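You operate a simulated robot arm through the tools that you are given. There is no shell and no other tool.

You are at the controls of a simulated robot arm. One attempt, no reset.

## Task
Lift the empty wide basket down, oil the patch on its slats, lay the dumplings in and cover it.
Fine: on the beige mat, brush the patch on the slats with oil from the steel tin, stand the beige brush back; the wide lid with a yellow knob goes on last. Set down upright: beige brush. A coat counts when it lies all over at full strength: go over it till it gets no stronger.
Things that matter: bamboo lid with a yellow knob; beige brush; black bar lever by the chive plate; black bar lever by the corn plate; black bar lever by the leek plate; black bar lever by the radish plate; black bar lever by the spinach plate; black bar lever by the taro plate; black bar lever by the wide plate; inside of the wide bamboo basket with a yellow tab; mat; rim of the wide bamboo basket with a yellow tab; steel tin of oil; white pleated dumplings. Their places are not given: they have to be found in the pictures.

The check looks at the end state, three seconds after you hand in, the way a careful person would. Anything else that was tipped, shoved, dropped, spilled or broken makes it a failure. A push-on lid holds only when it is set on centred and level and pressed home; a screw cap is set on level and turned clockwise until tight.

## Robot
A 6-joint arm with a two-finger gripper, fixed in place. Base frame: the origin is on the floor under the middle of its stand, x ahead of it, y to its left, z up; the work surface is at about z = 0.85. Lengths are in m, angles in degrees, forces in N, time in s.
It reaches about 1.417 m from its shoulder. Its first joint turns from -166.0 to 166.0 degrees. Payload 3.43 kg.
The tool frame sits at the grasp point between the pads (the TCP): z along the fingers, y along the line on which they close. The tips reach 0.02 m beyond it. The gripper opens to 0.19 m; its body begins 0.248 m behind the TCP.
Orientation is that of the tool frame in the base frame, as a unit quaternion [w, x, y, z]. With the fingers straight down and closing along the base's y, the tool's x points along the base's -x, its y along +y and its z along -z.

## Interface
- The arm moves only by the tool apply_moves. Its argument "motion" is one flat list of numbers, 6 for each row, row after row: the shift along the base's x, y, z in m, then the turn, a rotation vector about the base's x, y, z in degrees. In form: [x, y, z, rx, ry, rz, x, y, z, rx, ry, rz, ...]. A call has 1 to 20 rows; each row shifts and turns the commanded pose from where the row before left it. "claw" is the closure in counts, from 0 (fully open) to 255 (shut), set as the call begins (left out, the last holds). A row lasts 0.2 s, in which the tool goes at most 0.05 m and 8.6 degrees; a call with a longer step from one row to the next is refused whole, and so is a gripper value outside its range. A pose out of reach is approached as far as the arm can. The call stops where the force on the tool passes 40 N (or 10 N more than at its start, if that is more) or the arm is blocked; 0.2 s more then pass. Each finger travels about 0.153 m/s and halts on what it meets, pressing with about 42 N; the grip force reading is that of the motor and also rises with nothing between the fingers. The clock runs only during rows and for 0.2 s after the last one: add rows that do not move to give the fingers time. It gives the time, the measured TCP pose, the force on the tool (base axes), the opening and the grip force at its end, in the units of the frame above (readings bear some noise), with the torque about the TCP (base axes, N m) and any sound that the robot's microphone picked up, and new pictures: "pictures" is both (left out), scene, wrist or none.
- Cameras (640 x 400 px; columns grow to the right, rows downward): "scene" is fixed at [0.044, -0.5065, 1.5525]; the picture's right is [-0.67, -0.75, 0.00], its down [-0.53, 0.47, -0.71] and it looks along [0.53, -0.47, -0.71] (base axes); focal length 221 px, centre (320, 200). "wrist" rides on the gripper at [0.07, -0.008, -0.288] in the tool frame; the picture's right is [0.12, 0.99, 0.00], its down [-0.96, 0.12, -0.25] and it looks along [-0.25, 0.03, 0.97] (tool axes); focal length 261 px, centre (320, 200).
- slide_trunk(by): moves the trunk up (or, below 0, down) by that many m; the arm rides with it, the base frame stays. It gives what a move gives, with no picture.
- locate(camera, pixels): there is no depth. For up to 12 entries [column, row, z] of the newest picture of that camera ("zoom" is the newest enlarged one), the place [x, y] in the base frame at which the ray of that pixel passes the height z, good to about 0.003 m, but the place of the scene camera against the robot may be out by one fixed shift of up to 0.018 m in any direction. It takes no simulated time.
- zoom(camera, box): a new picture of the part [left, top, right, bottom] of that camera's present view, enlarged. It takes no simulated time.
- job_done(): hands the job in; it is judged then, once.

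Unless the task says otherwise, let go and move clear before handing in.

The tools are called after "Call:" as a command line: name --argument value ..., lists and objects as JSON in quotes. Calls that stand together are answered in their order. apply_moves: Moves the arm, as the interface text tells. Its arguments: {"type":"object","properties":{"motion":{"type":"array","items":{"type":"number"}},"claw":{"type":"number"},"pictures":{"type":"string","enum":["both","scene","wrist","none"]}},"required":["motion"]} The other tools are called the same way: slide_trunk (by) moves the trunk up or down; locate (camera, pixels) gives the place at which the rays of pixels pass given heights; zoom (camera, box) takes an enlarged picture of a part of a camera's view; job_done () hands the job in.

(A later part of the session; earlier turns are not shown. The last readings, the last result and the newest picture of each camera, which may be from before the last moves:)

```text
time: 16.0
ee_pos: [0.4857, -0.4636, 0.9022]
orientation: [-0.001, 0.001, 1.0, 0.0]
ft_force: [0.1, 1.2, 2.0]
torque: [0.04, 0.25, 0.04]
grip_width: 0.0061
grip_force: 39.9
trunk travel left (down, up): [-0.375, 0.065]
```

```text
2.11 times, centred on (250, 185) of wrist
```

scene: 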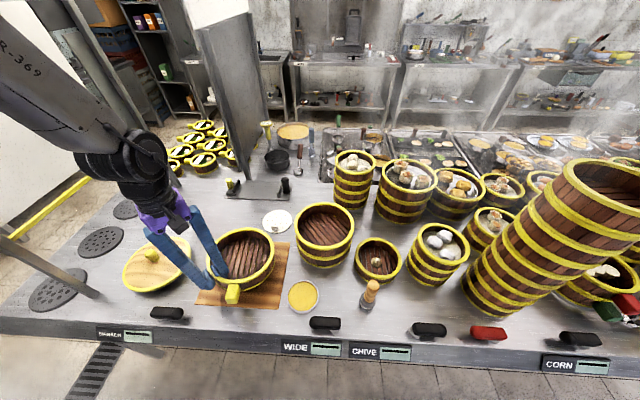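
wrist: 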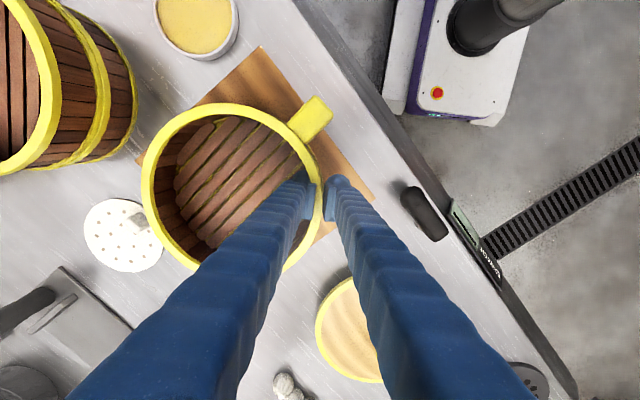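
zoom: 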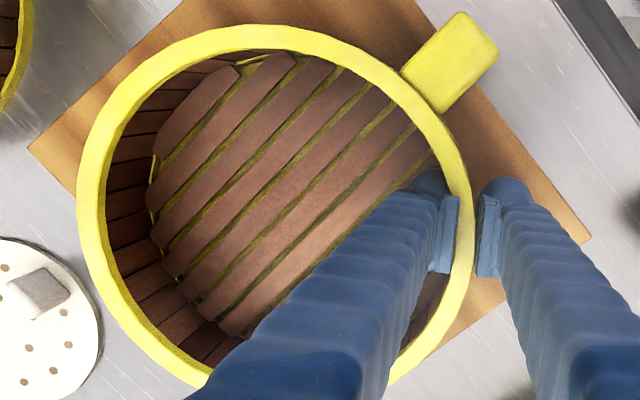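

Contact is firm now (+2 N). I'll open the fingers modestly to release and then rise straight up.

Call:
apply_moves --motion '[0, 0, 0, 0, 0, 0, 0, 0, 0, 0, 0, 0]' --claw 195 --pictures "none"

Call:
apply_moves --motion '[0, 0, 0.01, 0, 0, 0, 0, 0, 0.03, 0, 0, 0, 0, 0, 0.03, 0, 0, 0, 0, 0, 0.03, 0, 0, 0, 0, -0.02, 0.04, 0, 0, 0, 0, -0.03, 0.04, 0, 0, 0, 0, -0.03, 0.04, 0, 0, 0, 0, 0, 0, 0, 0, 0]' --pictures "both"

Call:
zoom --camera "wrist" --box '[220, 100, 420, 250]'

Call:
zoom --camera "scene" --box '[190, 220, 300, 310]'

```text
time: 16.6
ee_pos: [0.4856, -0.464, 0.9022]
orientation: [0.0, 0.0, 1.0, 0.0]
ft_force: [0.1, 0.3, 0.2]
torque: [-0.01, 0.04, 0.0]
grip_width: 0.0446
grip_force: 0.0
trunk travel left (down, up): [-0.375, 0.065]
```

```text
time: 18.4
ee_pos: [0.4871, -0.5429, 1.1221]
orientation: [-0.001, 0.0, 1.0, 0.0]
ft_force: [0.6, 0.0, 0.1]
torque: [0.01, -0.01, -0.01]
grip_width: 0.0444
grip_force: 0.1
trunk travel left (down, up): [-0.375, 0.065]
```

scene: 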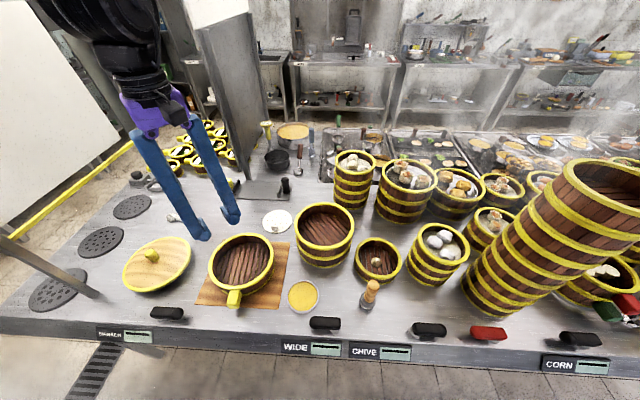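
wrist: 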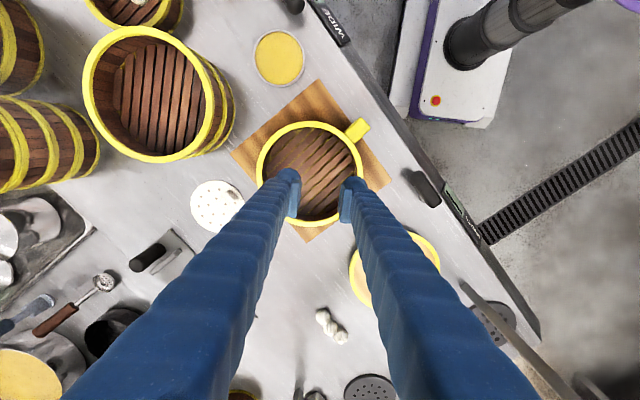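

```text
2.67 times, centred on (320, 175) of wrist
```

zoom: 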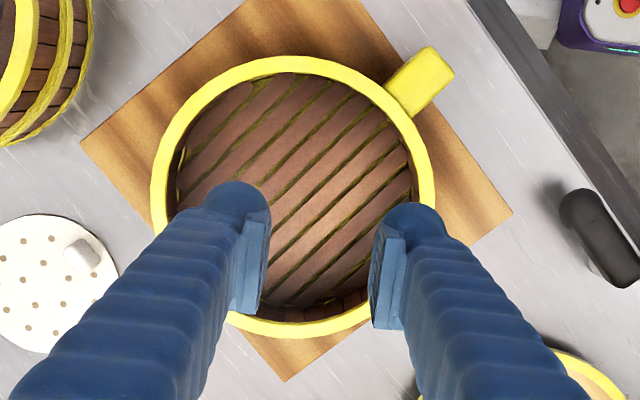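

```text
4.44 times, centred on (245, 265) of scene
```

zoom: 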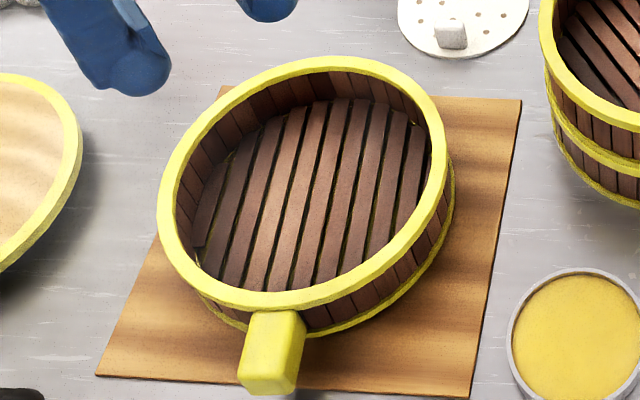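

The basket sits on the mat. I'll move the fingers aside to inspect the slats for the patch.

Call:
apply_moves --motion '[-0.02, -0.01, 0, 0, 0, 0, -0.04, -0.02, 0, 0, 0, 0, -0.04, -0.02, 0, 0, 0, 0, -0.02, 0, 0, 0, 0, 0, 0, 0, 0, 0, 0, 0]' --claw 0 --pictures "both"

Call:
zoom --camera "wrist" --box '[250, 200, 400, 320]'

```text
time: 19.6
ee_pos: [0.3646, -0.5927, 1.124]
orientation: [0.001, 0.0, 1.0, 0.0]
ft_force: [-0.3, 0.0, 0.0]
torque: [0.03, 0.04, -0.01]
grip_width: 0.1903
grip_force: 0.0
trunk travel left (down, up): [-0.375, 0.065]
```

scene: 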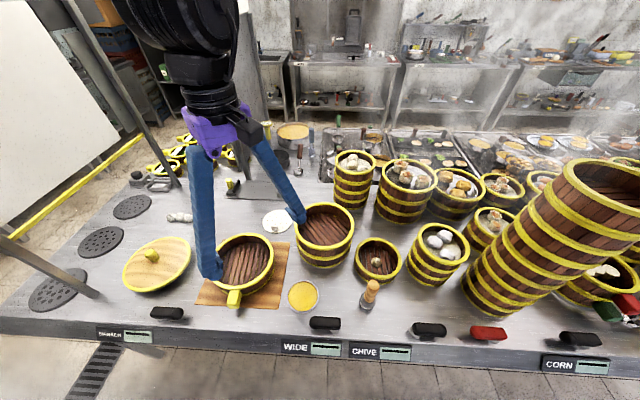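
wrist: 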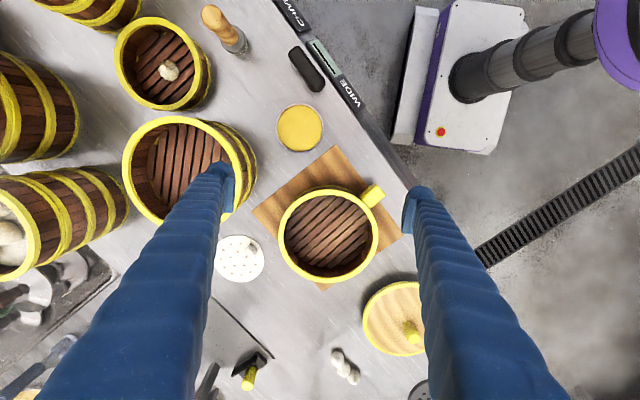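

```text
3.33 times, centred on (325, 260) of wrist
```

zoom: 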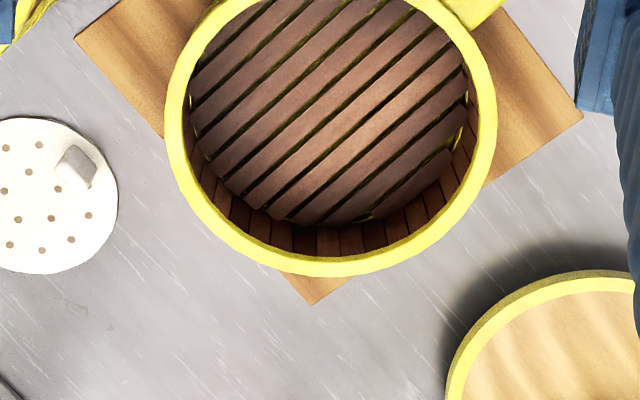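

Call:
zoom --camera "wrist" --box '[285, 190, 375, 270]'

Call:
zoom --camera "wrist" --box '[190, 0, 260, 60]'

Call:
zoom --camera "wrist" --box '[265, 90, 335, 165]'

```text
5.00 times, centred on (330, 230) of wrist
```

zoom: 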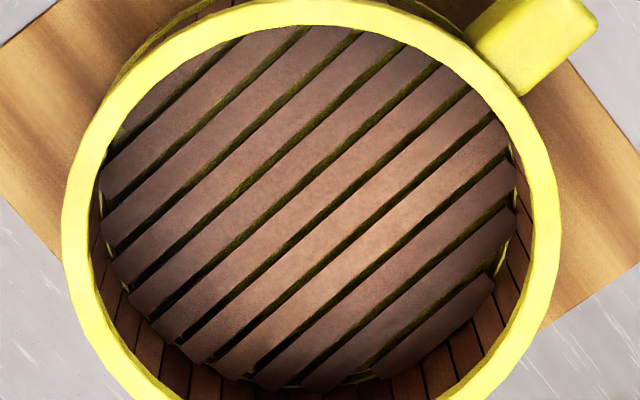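

```text
6.67 times, centred on (225, 30) of wrist
```

zoom: 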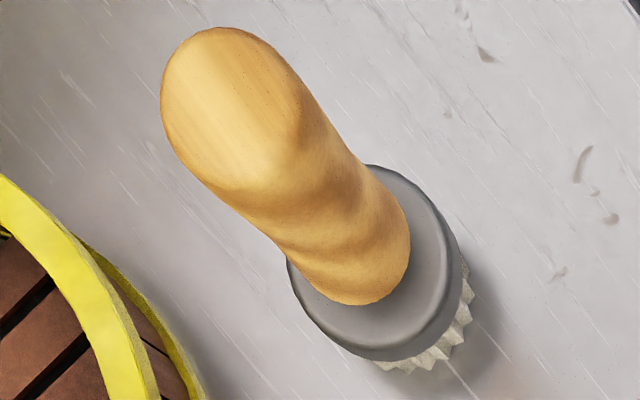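

```text
5.33 times, centred on (300, 128) of wrist
```

zoom: 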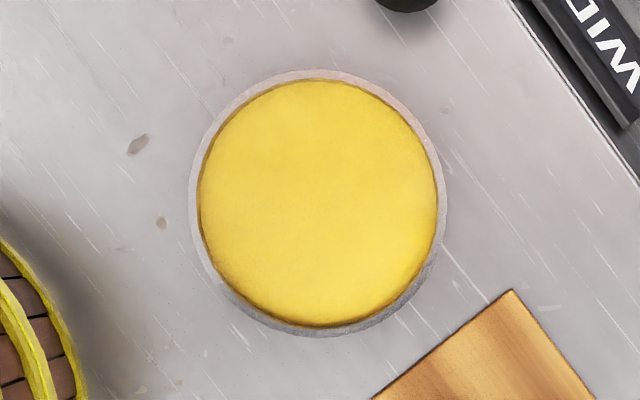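

I'll find the brush's axis and height by matching base and top positions.

Call:
locate --camera "wrist" --pixels '[[233.2, 39.75, 0.87], [233.2, 39.75, 0.88], [212.3, 13.5, 0.92], [212.3, 13.5, 0.94], [212.3, 13.5, 0.96], [212.3, 13.5, 0.98], [212.3, 13.5, 1.0], [299.6, 127.4, 0.87], [275.8, 128, 0.87], [323.4, 128, 0.87], [300, 104.5, 0.87], [300, 152, 0.87]]'

Call:
locate --camera "scene" --pixels '[[373.6, 284.1, 0.94], [373.6, 284.1, 0.96], [373.6, 284.1, 0.98], [368.2, 300, 0.87]]'

```text
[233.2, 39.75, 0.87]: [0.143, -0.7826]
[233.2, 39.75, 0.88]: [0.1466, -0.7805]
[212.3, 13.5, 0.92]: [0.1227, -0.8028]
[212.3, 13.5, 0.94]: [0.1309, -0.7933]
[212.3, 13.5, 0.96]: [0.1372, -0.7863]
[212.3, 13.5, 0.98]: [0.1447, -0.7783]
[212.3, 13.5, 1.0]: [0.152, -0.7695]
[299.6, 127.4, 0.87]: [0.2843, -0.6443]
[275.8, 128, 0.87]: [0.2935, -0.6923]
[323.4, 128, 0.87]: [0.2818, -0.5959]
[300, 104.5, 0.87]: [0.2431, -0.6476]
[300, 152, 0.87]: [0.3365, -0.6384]
```

```text
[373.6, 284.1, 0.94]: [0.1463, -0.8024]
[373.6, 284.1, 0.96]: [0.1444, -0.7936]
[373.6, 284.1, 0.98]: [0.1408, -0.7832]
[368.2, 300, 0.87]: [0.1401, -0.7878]
```

Brush axis ≈ (0.144, -0.782), top ≈ 0.97; tin centre ≈ (0.285, -0.644), radius ≈ 0.048. I'll move above the brush for a close look.

Call:
apply_moves --motion '[-0.0315, -0.027, 0, 0, 0, 0, -0.0315, -0.027, 0, 0, 0, 0, -0.0315, -0.027, 0, 0, 0, 0, -0.0315, -0.027, 0, 0, 0, 0, -0.0315, -0.027, 0, 0, 0, 0, -0.0315, -0.027, 0, 0, 0, 0, -0.0315, -0.027, 0, 0, 0, 0, 0, 0, -0.02, 0, 0, 0, 0, 0, 0, 0, 0, 0]' --claw 148 --pictures "both"

Call:
zoom --camera "wrist" --box '[260, 140, 380, 240]'

```text
time: 21.6
ee_pos: [0.1448, -0.7829, 1.1007]
orientation: [-0.001, -0.001, 1.0, 0.0]
ft_force: [0.4, 0.2, 0.2]
torque: [0.02, -0.04, 0.04]
grip_width: 0.08
grip_force: 0.1
trunk travel left (down, up): [-0.375, 0.065]
```

scene: 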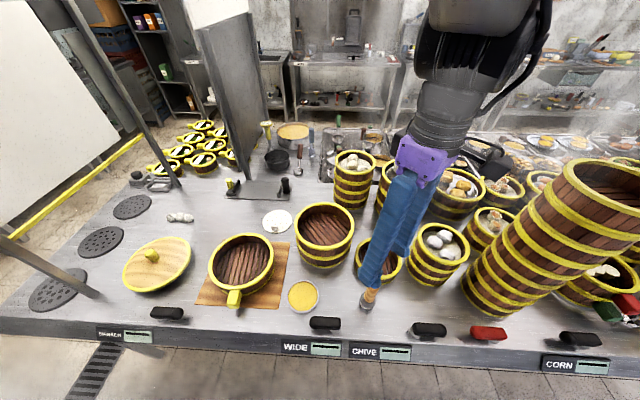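
wrist: 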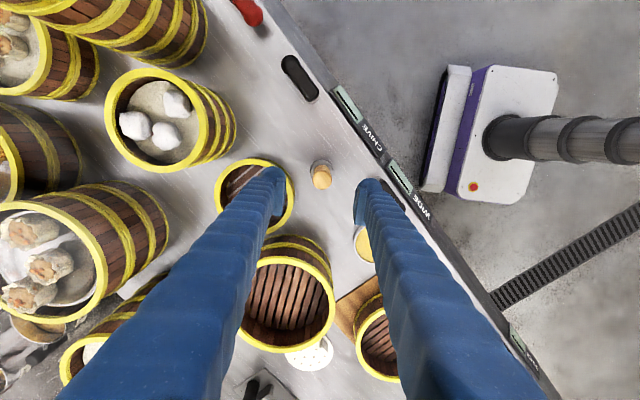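

```text
4.00 times, centred on (320, 190) of wrist
```

zoom: 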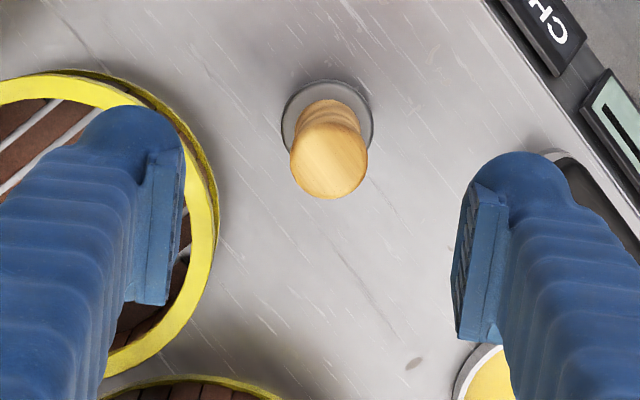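

The brush top is at zoom (330,163) and the ferrule at (327,115). Locating both for a vertical axis.

Call:
locate --camera "wrist" --pixels '[[322.5, 181, 0.95], [322.5, 181, 0.97], [322.5, 181, 0.99], [321.75, 168.75, 0.87], [321.75, 168.75, 0.88], [321, 177.5, 0.94]]'

```text
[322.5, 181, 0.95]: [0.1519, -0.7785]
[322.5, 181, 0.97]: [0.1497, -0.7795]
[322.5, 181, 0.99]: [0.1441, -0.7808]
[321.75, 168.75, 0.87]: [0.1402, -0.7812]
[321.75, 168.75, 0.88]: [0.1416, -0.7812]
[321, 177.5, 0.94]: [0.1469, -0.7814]
```

The brush axis is at about (0.143, -0.781) with the top near 0.985. I'll descend around the handle to TCP z ≈ 0.95, fingers still open.

Call:
apply_moves --motion '[-0.002, 0.002, -0.03, 0, 0, 0, 0, 0, -0.03, 0, 0, 0, 0, 0, -0.03, 0, 0, 0, 0, 0, -0.03, 0, 0, 0, 0, 0, -0.03, 0, 0, 0, 0, 0, 0, 0, 0, 0]' --claw 165 --pictures "both"

Call:
zoom --camera "wrist" --box '[270, 150, 370, 240]'

Call:
zoom --camera "scene" --box '[345, 250, 405, 320]'

```text
time: 23.0
ee_pos: [0.1418, -0.78, 0.9551]
orientation: [0.0, -0.001, 1.0, 0.0]
ft_force: [0.7, -0.3, 0.0]
torque: [0.05, -0.03, -0.01]
grip_width: 0.067
grip_force: 0.1
trunk travel left (down, up): [-0.375, 0.065]
```

scene: 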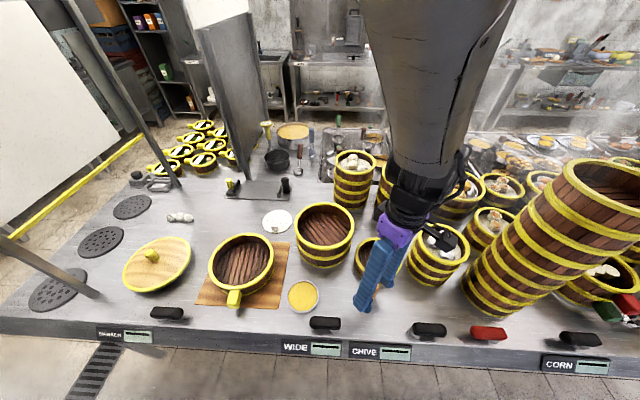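
wrist: 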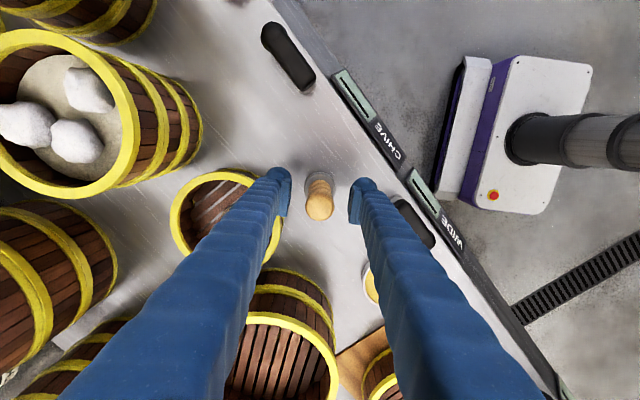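

```text
4.44 times, centred on (320, 195) of wrist
```

zoom: 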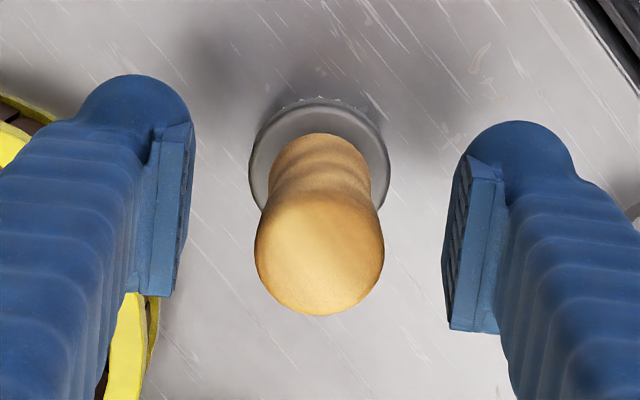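

```text
5.71 times, centred on (375, 285) of scene
```

zoom: 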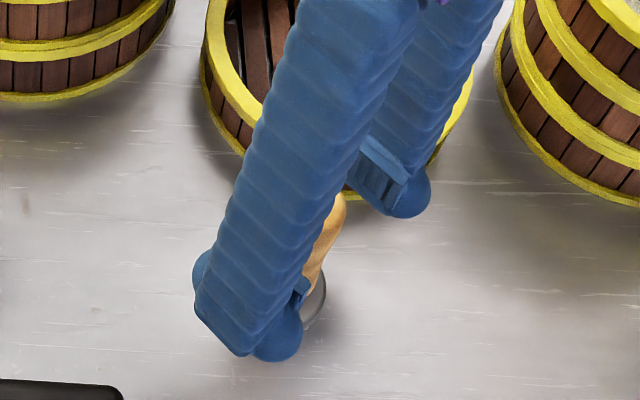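

The handle is centred between the pads and vertical. I'll close on it.

Call:
apply_moves --motion '[0, 0, 0, 0, 0, 0, 0, 0, 0, 0, 0, 0, 0, 0, 0, 0, 0, 0]' --claw 255 --pictures "none"

Call:
zoom --camera "wrist" --box '[270, 150, 370, 240]'

Call:
zoom --camera "scene" --box '[345, 250, 405, 320]'

```text
time: 23.8
ee_pos: [0.1409, -0.7793, 0.9549]
orientation: [0.0, 0.001, 1.0, 0.0]
ft_force: [-0.1, 0.2, -0.4]
torque: [-0.02, 0.0, -0.01]
grip_width: 0.0285
grip_force: 41.7
trunk travel left (down, up): [-0.375, 0.065]
```

```text
4.44 times, centred on (320, 195) of wrist
```

zoom: 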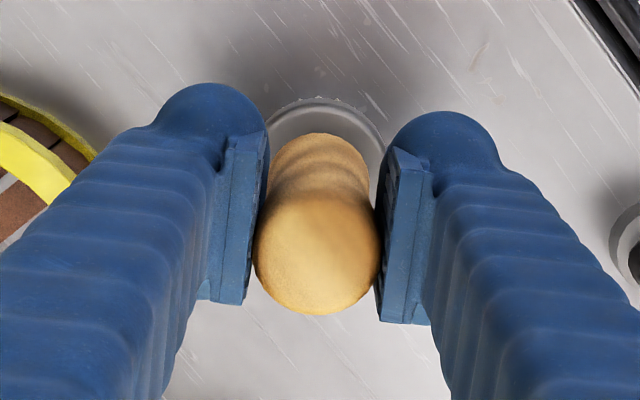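

```text
5.71 times, centred on (375, 285) of scene
```

zoom: 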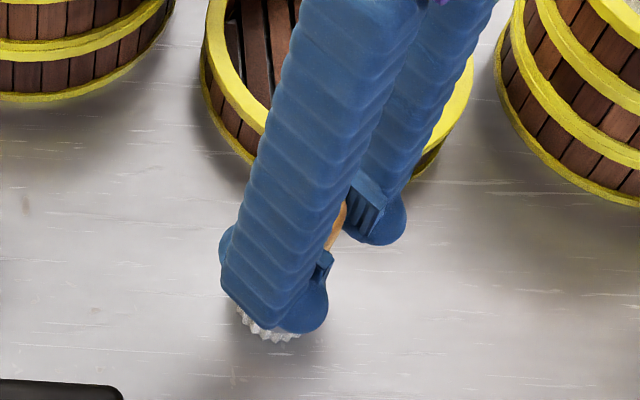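

Held at 28.5 mm. I'll lift 0.08 m and carry it over the tin centre (0.285, -0.644).

Call:
apply_moves --motion '[0, 0, 0.01, 0, 0, 0, 0, 0, 0.03, 0, 0, 0, 0, 0, 0.04, 0, 0, 0, 0.02, 0.019, 0, 0, 0, 0, 0.026, 0.025, 0, 0, 0, 0, 0.026, 0.025, 0, 0, 0, 0, 0.026, 0.025, 0, 0, 0, 0, 0.026, 0.025, 0, 0, 0, 0, 0.019, 0.017, 0, 0, 0, 0, 0, 0, 0, 0, 0, 0]' --pictures "both"

Call:
zoom --camera "wrist" --box '[260, 130, 380, 230]'

Call:
zoom --camera "scene" --box '[265, 230, 355, 320]'

```text
time: 26.0
ee_pos: [0.2872, -0.6447, 1.0336]
orientation: [0.0, 0.0, 1.0, 0.0]
ft_force: [0.1, 0.2, -1.2]
torque: [-0.02, 0.0, -0.01]
grip_width: 0.0284
grip_force: 42.0
trunk travel left (down, up): [-0.375, 0.065]
```

scene: 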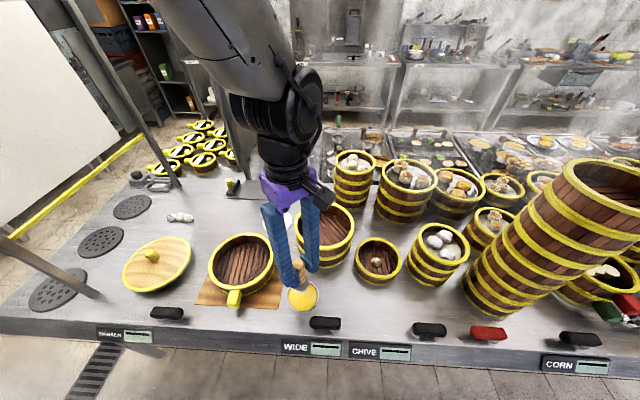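
wrist: 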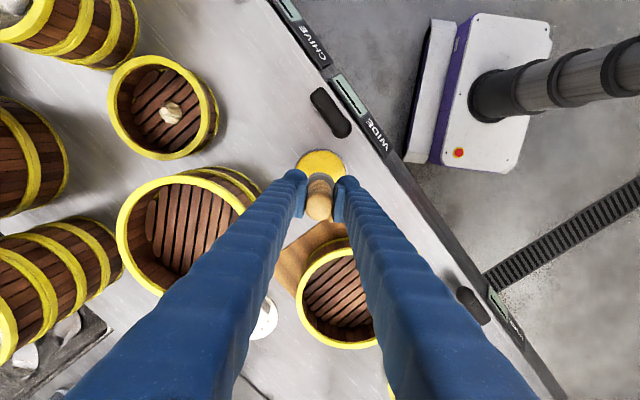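

```text
4.00 times, centred on (320, 180) of wrist
```

zoom: 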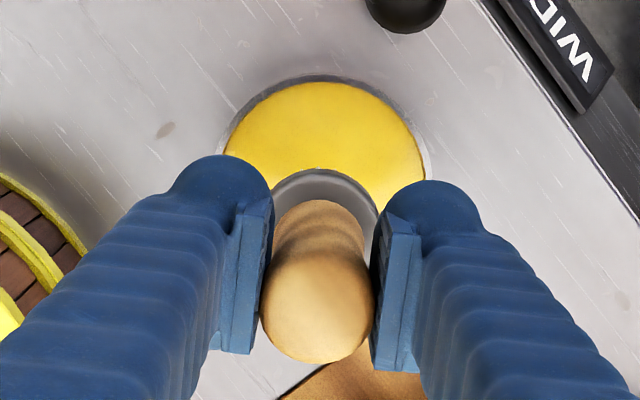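

```text
4.44 times, centred on (310, 275) of scene
```

zoom: 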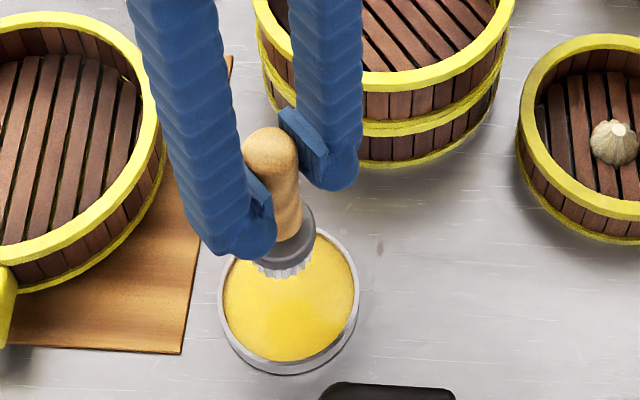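

The brush is over the tin. I'll verify the tin centre from this view.

Call:
locate --camera "wrist" --pixels '[[321, 174.5, 0.87], [321, 174.5, 0.88], [295, 170, 0.875], [347.5, 170, 0.875], [320, 148.5, 0.875]]'

Call:
locate --camera "scene" --pixels '[[289.5, 293, 0.875], [320.5, 300, 0.875], [303, 296, 0.875], [304, 313, 0.875]]'

```text
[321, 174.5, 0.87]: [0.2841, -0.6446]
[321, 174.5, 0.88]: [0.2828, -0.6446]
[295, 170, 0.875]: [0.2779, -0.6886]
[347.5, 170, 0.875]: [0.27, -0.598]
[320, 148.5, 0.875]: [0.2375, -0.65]
```

```text
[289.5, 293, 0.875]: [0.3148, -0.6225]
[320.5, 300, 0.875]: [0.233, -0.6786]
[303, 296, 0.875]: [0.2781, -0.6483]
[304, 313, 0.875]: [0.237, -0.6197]
```

Tin centre ≈ (0.283, -0.644); brush within 4 mm of it. I'll lower the brush toward the oil, checking the force.

Call:
apply_moves --motion '[-0.003, 0, -0.02, 0, 0, 0, 0, 0, -0.02, 0, 0, 0, 0, 0, -0.01, 0, 0, 0, 0, 0, 0, 0, 0, 0]' --pictures "none"

Call:
zoom --camera "scene" --box '[275, 250, 335, 320]'

```text
time: 27.0
ee_pos: [0.2822, -0.6447, 0.9852]
orientation: [0.0, 0.0, 1.0, 0.001]
ft_force: [-1.1, -0.4, -2.1]
torque: [0.0, 0.05, 0.01]
grip_width: 0.0283
grip_force: 42.3
trunk travel left (down, up): [-0.375, 0.065]
```

```text
5.71 times, centred on (305, 285) of scene
```

zoom: 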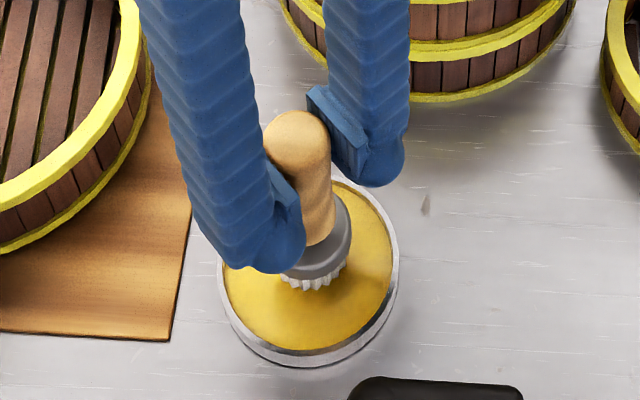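

Bristles are just above the oil. I'll step down 6 mm more.

Call:
apply_moves --motion '[0, 0, -0.006, 0, 0, 0, 0, 0, 0, 0, 0, 0]' --pictures "none"

Call:
zoom --camera "scene" --box '[275, 250, 335, 320]'

```text
time: 27.6
ee_pos: [0.2838, -0.645, 0.9781]
orientation: [0.0, 0.0, 1.0, 0.0]
ft_force: [0.0, 0.6, -1.4]
torque: [0.02, 0.01, -0.03]
grip_width: 0.0284
grip_force: 42.2
trunk travel left (down, up): [-0.375, 0.065]
```

```text
5.71 times, centred on (305, 285) of scene
```

zoom: 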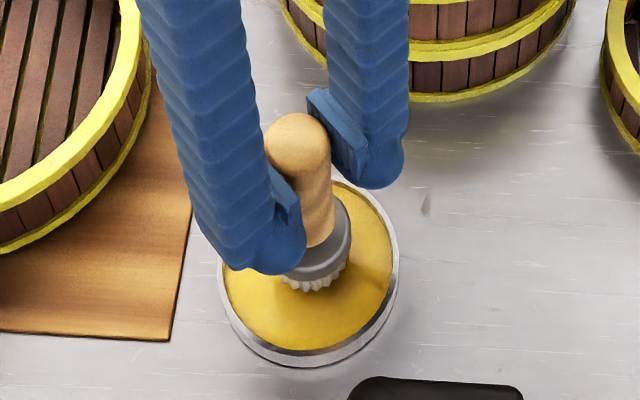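

Call:
apply_moves --motion '[0, 0, -0.006, 0, 0, 0, 0, 0, 0, 0, 0, 0]' --pictures "none"

Call:
zoom --camera "scene" --box '[275, 250, 335, 320]'

```text
time: 28.2
ee_pos: [0.2836, -0.6459, 0.9719]
orientation: [-0.001, 0.0, 1.0, 0.0]
ft_force: [-0.6, -0.3, -1.8]
torque: [0.02, 0.03, -0.01]
grip_width: 0.0283
grip_force: 42.0
trunk travel left (down, up): [-0.375, 0.065]
```

```text
5.71 times, centred on (305, 285) of scene
```

zoom: 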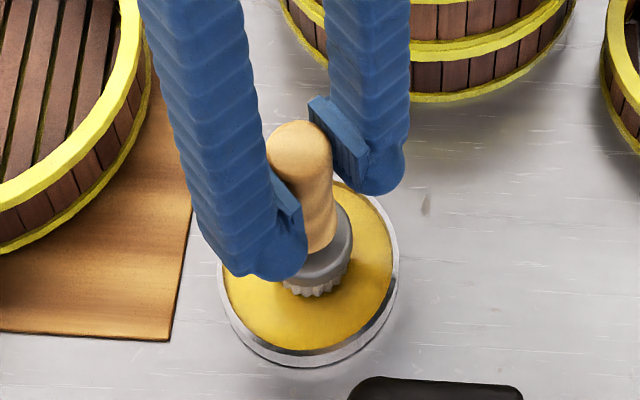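

Call:
apply_moves --motion '[0, 0, -0.005, 0, 0, 0, 0, 0, 0, 0, 0, 0]' --pictures "none"

Call:
zoom --camera "scene" --box '[285, 275, 325, 315]'

```text
time: 28.8
ee_pos: [0.2848, -0.645, 0.9685]
orientation: [-0.001, 0.0, 1.0, -0.001]
ft_force: [-1.3, 3.2, 24.2]
torque: [0.22, 0.09, 0.0]
grip_width: 0.0283
grip_force: 42.1
trunk travel left (down, up): [-0.375, 0.065]
```

```text
10.00 times, centred on (305, 295) of scene
```

zoom: 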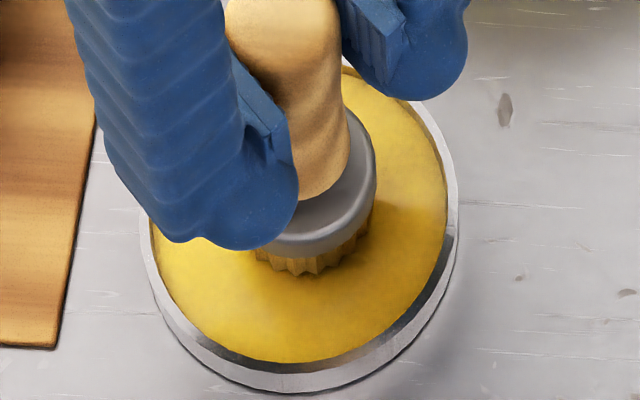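

The bristles turned yellow at contact (24 N), so the brush is loaded. I'll lift and inspect.

Call:
apply_moves --motion '[0, 0, 0.01, 0, 0, 0, 0, 0, 0.03, 0, 0, 0, 0, 0, 0.03, 0, 0, 0, 0, 0, 0, 0, 0, 0]' --pictures "none"

Call:
zoom --camera "scene" --box '[275, 245, 325, 305]'

Call:
zoom --camera "wrist" --box '[260, 130, 380, 230]'

```text
time: 29.8
ee_pos: [0.2823, -0.6459, 1.0353]
orientation: [-0.001, 0.001, 1.0, 0.0]
ft_force: [-0.2, 0.2, -1.2]
torque: [0.0, 0.07, 0.0]
grip_width: 0.0282
grip_force: 41.8
trunk travel left (down, up): [-0.375, 0.065]
```

```text
6.67 times, centred on (300, 275) of scene
```

zoom: 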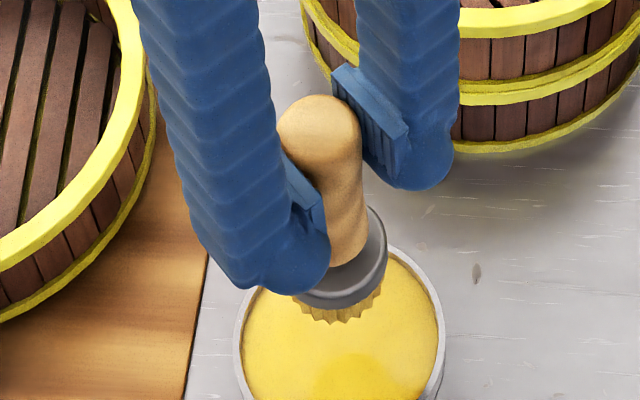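

```text
4.00 times, centred on (320, 180) of wrist
```

zoom: 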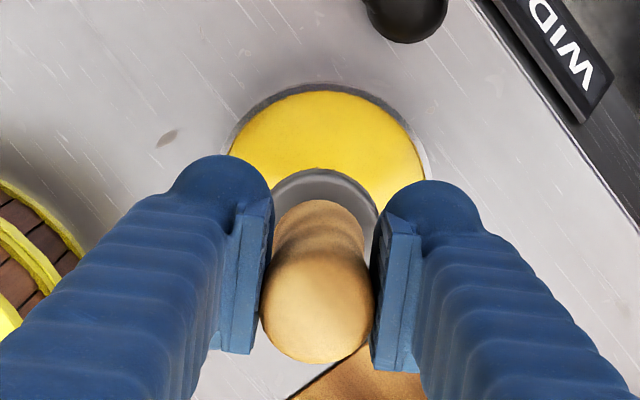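

The brush is oiled and upright. I'll carry it over the basket centre (≈ (0.4855, -0.561)), staying above the rim.

Call:
apply_moves --motion '[0, 0, 0.015, 0, 0, 0, 0.03, 0.012, 0, 0, 0, 0, 0.04, 0.017, 0, 0, 0, 0, 0.04, 0.017, 0, 0, 0, 0, 0.04, 0.017, 0, 0, 0, 0, 0.033, 0.014, 0, 0, 0, 0, 0.02, 0.008, 0, 0, 0, 0, 0, 0, -0.02, 0, 0, 0, 0, 0, -0.02, 0, 0, 0, 0, 0, 0, 0, 0, 0]' --pictures "both"

Call:
zoom --camera "wrist" --box '[220, 100, 420, 250]'

Call:
zoom --camera "scene" --box '[190, 210, 300, 310]'

```text
time: 32.0
ee_pos: [0.4866, -0.5586, 1.0117]
orientation: [0.0, 0.0, 1.0, 0.0]
ft_force: [-0.3, 0.3, -1.1]
torque: [-0.03, 0.0, -0.01]
grip_width: 0.0283
grip_force: 41.9
trunk travel left (down, up): [-0.375, 0.065]
```

scene: 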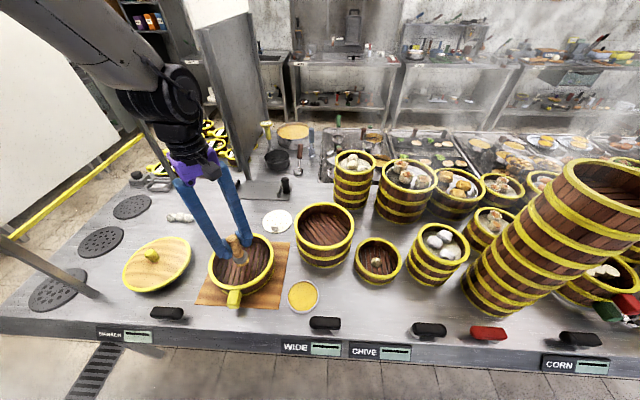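
wrist: 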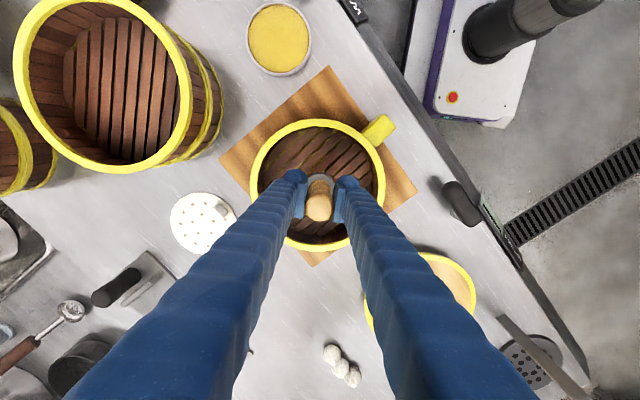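

```text
2.67 times, centred on (320, 175) of wrist
```

zoom: 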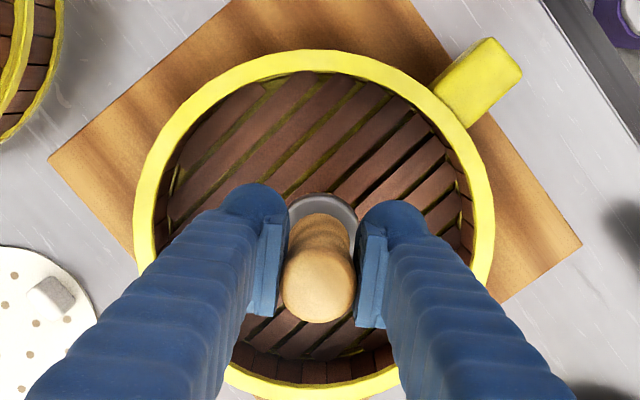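

```text
4.00 times, centred on (245, 260) of scene
```

zoom: 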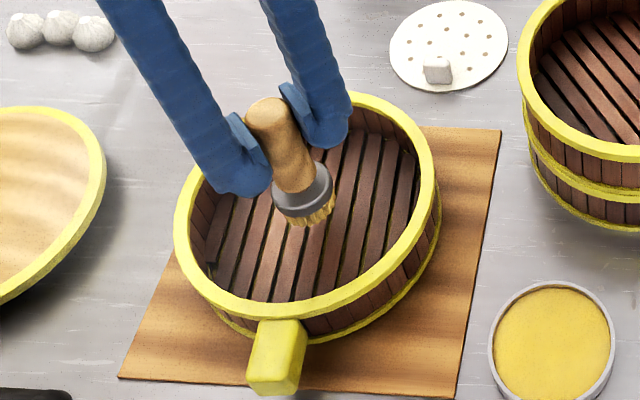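

Call:
locate --camera "wrist" --pixels '[[318.1, 184.4, 0.912], [250.7, 184, 0.912], [385.6, 184, 0.912], [316.5, 118.7, 0.912], [316.5, 250, 0.912], [320, 172, 0.876]]'

```text
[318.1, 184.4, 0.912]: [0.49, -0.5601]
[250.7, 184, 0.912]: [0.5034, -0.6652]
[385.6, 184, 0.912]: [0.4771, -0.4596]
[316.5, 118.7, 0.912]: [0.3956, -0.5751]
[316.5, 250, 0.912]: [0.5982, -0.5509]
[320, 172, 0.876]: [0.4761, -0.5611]
```

Basket centre ≈ (0.490, -0.562). I'll lower toward the slats (expected contact near TCP 0.98) in small steps.

Call:
apply_moves --motion '[0.002, -0.002, -0.012, 0, 0, 0, 0, 0, -0.01, 0, 0, 0, 0, 0, 0, 0, 0, 0]' --pictures "none"

Call:
apply_moves --motion '[0, 0, -0.003, 0, 0, 0, 0, 0, 0, 0, 0, 0]' --pictures "none"

Call:
apply_moves --motion '[0, 0, -0.002, 0, 0, 0, 0, 0, 0, 0, 0, 0]' --pictures "none"

Call:
zoom --camera "scene" --box '[210, 225, 280, 295]'

```text
time: 32.8
ee_pos: [0.4886, -0.5608, 0.988]
orientation: [0.0, 0.0, 1.0, 0.001]
ft_force: [-0.2, -0.1, -1.5]
torque: [-0.03, 0.0, 0.0]
grip_width: 0.0284
grip_force: 41.9
trunk travel left (down, up): [-0.375, 0.065]
```

```text
time: 33.4
ee_pos: [0.4878, -0.5613, 0.9838]
orientation: [0.0, -0.001, 1.0, 0.0]
ft_force: [0.6, 0.2, -1.7]
torque: [0.0, -0.01, 0.0]
grip_width: 0.0284
grip_force: 42.4
trunk travel left (down, up): [-0.375, 0.065]
```

```text
time: 34.0
ee_pos: [0.4886, -0.5623, 0.9829]
orientation: [0.0, -0.001, 1.0, 0.0]
ft_force: [0.5, -1.2, -1.0]
torque: [-0.02, 0.01, 0.01]
grip_width: 0.0284
grip_force: 42.3
trunk travel left (down, up): [-0.375, 0.065]
```

```text
5.71 times, centred on (245, 260) of scene
```

zoom: 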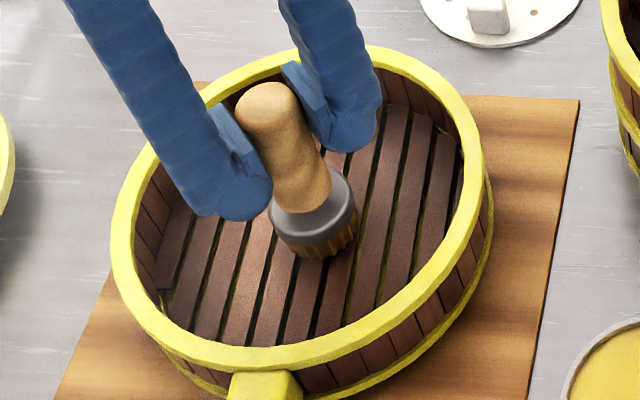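

Not in contact yet. I continue with 2 mm steps.

Call:
apply_moves --motion '[0, 0, -0.002, 0, 0, 0, 0, 0, 0, 0, 0, 0]' --pictures "none"

Call:
apply_moves --motion '[0, 0, -0.002, 0, 0, 0, 0, 0, 0, 0, 0, 0]' --pictures "none"

Call:
zoom --camera "scene" --box '[210, 225, 280, 295]'

```text
time: 34.6
ee_pos: [0.4874, -0.5615, 0.9804]
orientation: [0.0, 0.0, 1.0, 0.001]
ft_force: [-0.2, -0.4, -1.9]
torque: [0.02, 0.0, 0.0]
grip_width: 0.0282
grip_force: 42.3
trunk travel left (down, up): [-0.375, 0.065]
```

```text
time: 35.2
ee_pos: [0.4884, -0.5616, 0.9774]
orientation: [0.0, 0.0, 1.0, 0.001]
ft_force: [-0.3, 0.6, -1.8]
torque: [0.05, 0.01, 0.0]
grip_width: 0.0284
grip_force: 41.1
trunk travel left (down, up): [-0.375, 0.065]
```

```text
5.71 times, centred on (245, 260) of scene
```

zoom: 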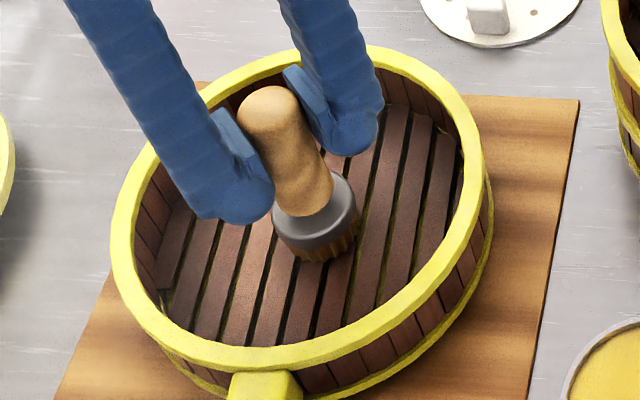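

Call:
apply_moves --motion '[0, 0, -0.002, 0, 0, 0, 0, 0, 0, 0, 0, 0]' --pictures "none"

Call:
apply_moves --motion '[0, 0, -0.002, 0, 0, 0, 0, 0, 0, 0, 0, 0]' --pictures "none"

Call:
zoom --camera "scene" --box '[225, 245, 265, 285]'

```text
time: 35.8
ee_pos: [0.4876, -0.5624, 0.977]
orientation: [0.0, 0.0, 1.0, 0.0]
ft_force: [-0.7, 0.2, -1.8]
torque: [0.02, -0.01, -0.02]
grip_width: 0.0285
grip_force: 41.5
trunk travel left (down, up): [-0.375, 0.065]
```

```text
time: 36.4
ee_pos: [0.4878, -0.5617, 0.977]
orientation: [0.0, 0.0, 1.0, -0.002]
ft_force: [-2.7, 1.6, 13.2]
torque: [0.18, 0.05, 0.02]
grip_width: 0.0284
grip_force: 41.8
trunk travel left (down, up): [-0.375, 0.065]
```

```text
10.00 times, centred on (245, 265) of scene
```

zoom: 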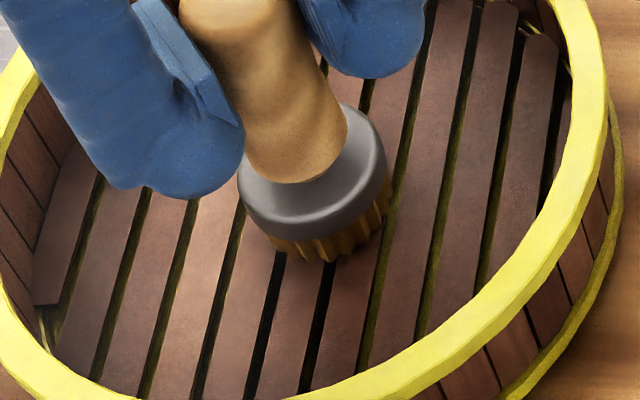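

Contact now at 13 N. I'll ease off 1 mm and make a small test stroke along the slats, then lift to see the coat.

Call:
apply_moves --motion '[0, 0, 0.001, 0, 0, 0, -0.006, 0.008, 0, 0, 0, 0, -0.006, 0.008, 0, 0, 0, 0, -0.006, 0.008, 0, 0, 0, 0, 0.006, -0.008, 0, 0, 0, 0, 0.006, -0.008, 0, 0, 0, 0, 0.006, -0.008, 0, 0, 0, 0, 0, 0, 0, 0, 0, 0]' --pictures "none"

Call:
zoom --camera "scene" --box '[210, 225, 280, 295]'

```text
time: 38.2
ee_pos: [0.4876, -0.5606, 0.9759]
orientation: [0.0, -0.001, 1.0, -0.001]
ft_force: [-3.5, 7.9, 26.7]
torque: [0.3, 0.21, -0.02]
grip_width: 0.0283
grip_force: 42.3
trunk travel left (down, up): [-0.375, 0.065]
```

```text
5.71 times, centred on (245, 260) of scene
```

zoom: 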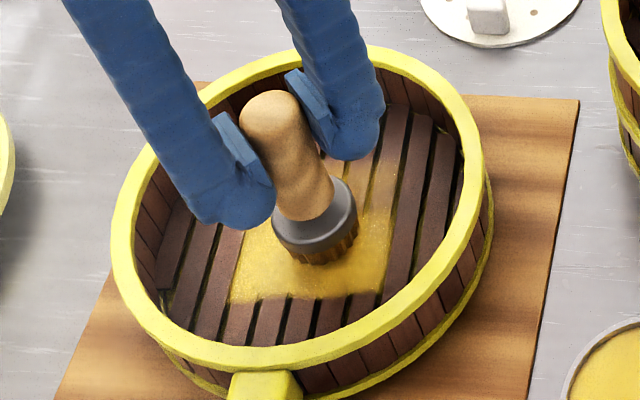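

A yellow coat appeared on the slats around zoom (310,260). I'll lift and look at its extents from above.

Call:
apply_moves --motion '[0, 0, 0.01, 0, 0, 0, 0, 0, 0.02, 0, 0, 0, 0, 0, 0.03, 0, 0, 0, -0.03, 0.0, 0.01, 0, 0, 0, -0.04, 0.0, 0, 0, 0, 0, -0.04, 0.0, 0, 0, 0, 0, 0, 0, 0, 0, 0, 0]' --pictures "both"

Call:
zoom --camera "wrist" --box '[240, 180, 400, 310]'

Call:
zoom --camera "scene" --box '[205, 225, 285, 295]'

```text
time: 39.8
ee_pos: [0.38, -0.5641, 1.0457]
orientation: [-0.001, 0.0, 1.0, 0.0]
ft_force: [-0.4, 0.3, -1.4]
torque: [0.06, 0.09, 0.01]
grip_width: 0.0286
grip_force: 42.2
trunk travel left (down, up): [-0.375, 0.065]
```

scene: 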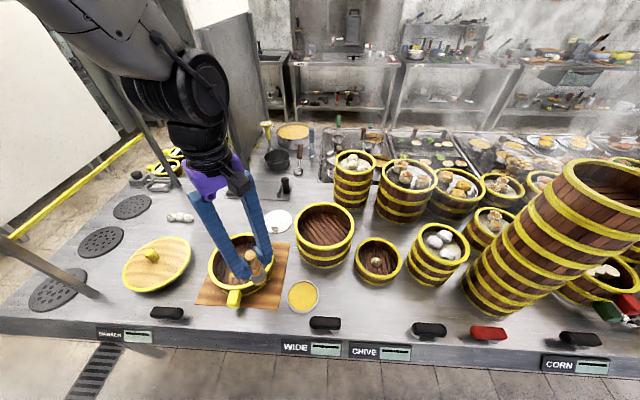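
wrist: 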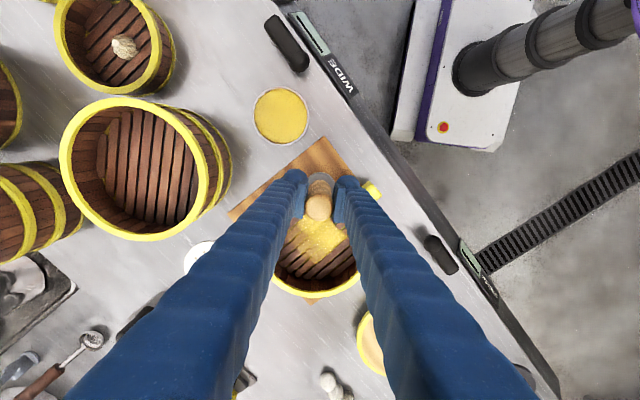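

```text
3.08 times, centred on (320, 245) of wrist
```

zoom: 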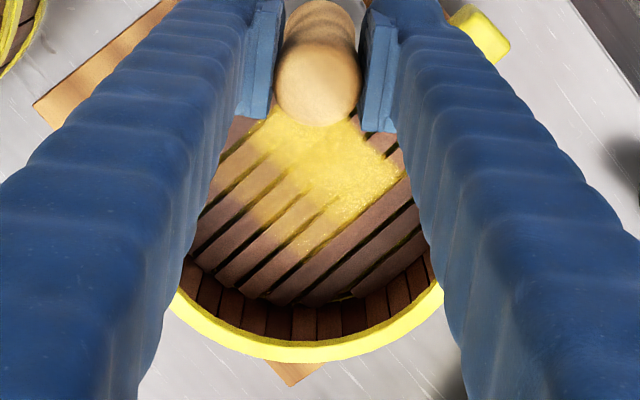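

```text
5.71 times, centred on (245, 260) of scene
```

zoom: 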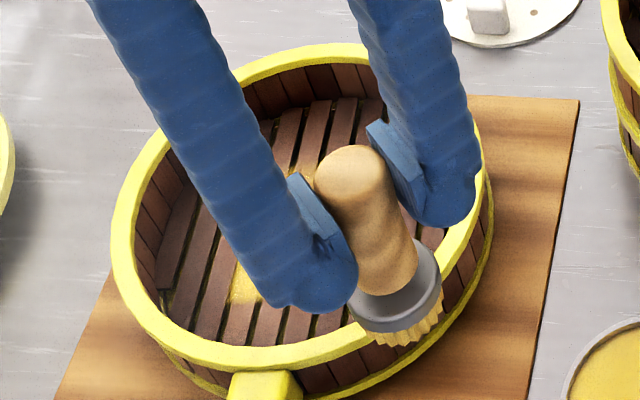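

The coat is strongest in the middle and fades toward edges. I'll move the tool past the basket (+x) so the basket shows unobstructed in the upper wrist image.

Call:
apply_moves --motion '[0.04, 0, 0.01, 0, 0, 0, 0.045, 0, 0.01, 0, 0, 0, 0.045, 0, 0.01, 0, 0, 0, 0.045, 0, 0.01, 0, 0, 0, 0.045, 0, 0, 0, 0, 0, 0.03, 0, 0, 0, 0, 0, 0, 0, 0, 0, 0, 0]' --pictures "both"

Call:
zoom --camera "wrist" --box '[250, 40, 390, 160]'

Call:
zoom --camera "scene" --box '[205, 225, 285, 295]'

```text
time: 41.4
ee_pos: [0.6268, -0.5607, 1.0871]
orientation: [-0.001, 0.0, 1.0, 0.0]
ft_force: [0.1, 0.7, -1.5]
torque: [0.02, -0.01, 0.0]
grip_width: 0.0285
grip_force: 42.2
trunk travel left (down, up): [-0.375, 0.065]
```

scene: 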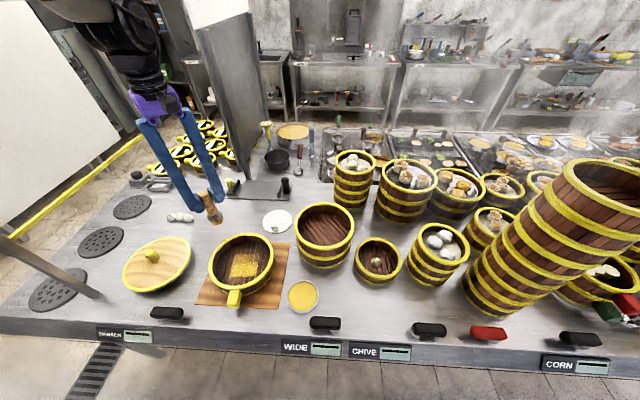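
wrist: 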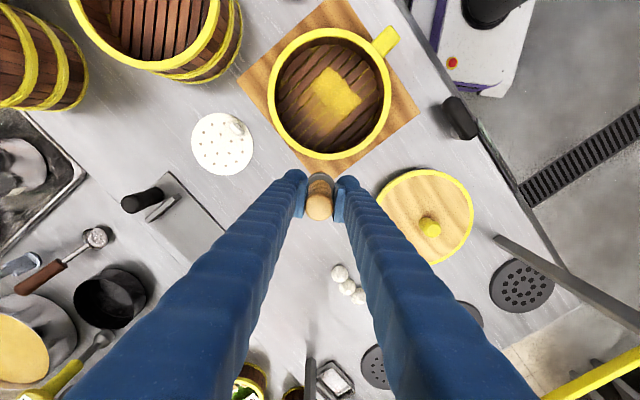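

```text
3.33 times, centred on (320, 100) of wrist
```

zoom: 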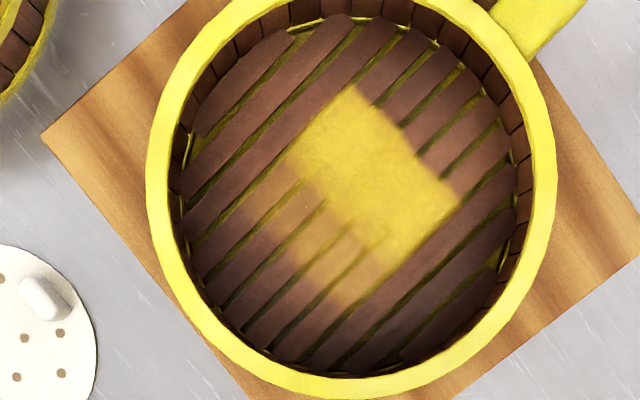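

```text
5.71 times, centred on (245, 260) of scene
```

zoom: 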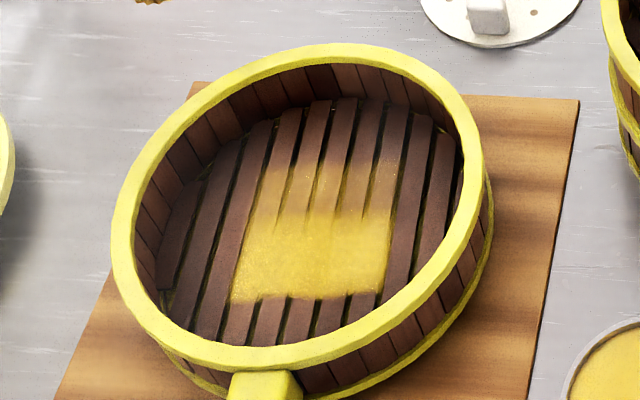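

The oiled patch is a rectangle with its sides along the slats; the half toward the tab is strong, the half away is weaker. I'll locate its corners.

Call:
zoom --camera "wrist" --box '[290, 55, 380, 140]'

Call:
locate --camera "wrist" --pixels '[[329.6, 66.4, 0.876], [362.6, 97, 0.876], [324, 131, 0.876], [284, 108, 0.876], [268, 97, 0.91], [391, 95, 0.91], [325, 28, 0.91], [325, 159, 0.91]]'

Call:
locate --camera "scene" --pixels '[[229.6, 277.9, 0.876], [255.5, 276.3, 0.876], [235.4, 253.9, 0.876], [258.7, 251.2, 0.876]]'

```text
4.71 times, centred on (335, 98) of wrist
```

zoom: 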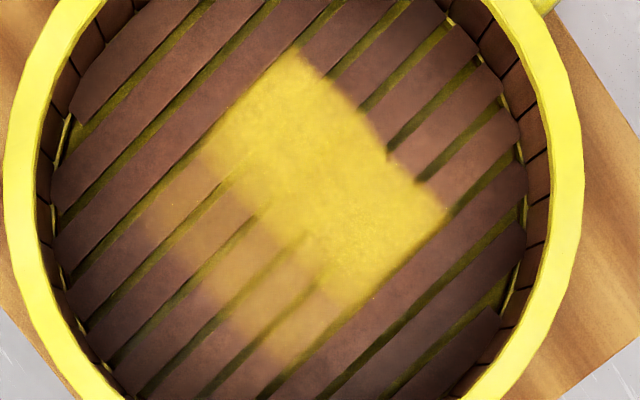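

```text
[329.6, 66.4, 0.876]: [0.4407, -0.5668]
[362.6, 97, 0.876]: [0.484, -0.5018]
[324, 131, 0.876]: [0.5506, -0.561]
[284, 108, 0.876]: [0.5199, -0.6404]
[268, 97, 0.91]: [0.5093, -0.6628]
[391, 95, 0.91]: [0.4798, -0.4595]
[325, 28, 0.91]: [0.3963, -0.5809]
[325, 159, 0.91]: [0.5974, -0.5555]
```

```text
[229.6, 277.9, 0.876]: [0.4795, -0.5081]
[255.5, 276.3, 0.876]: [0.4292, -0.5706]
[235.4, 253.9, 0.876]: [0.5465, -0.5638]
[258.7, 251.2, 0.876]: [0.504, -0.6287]
```

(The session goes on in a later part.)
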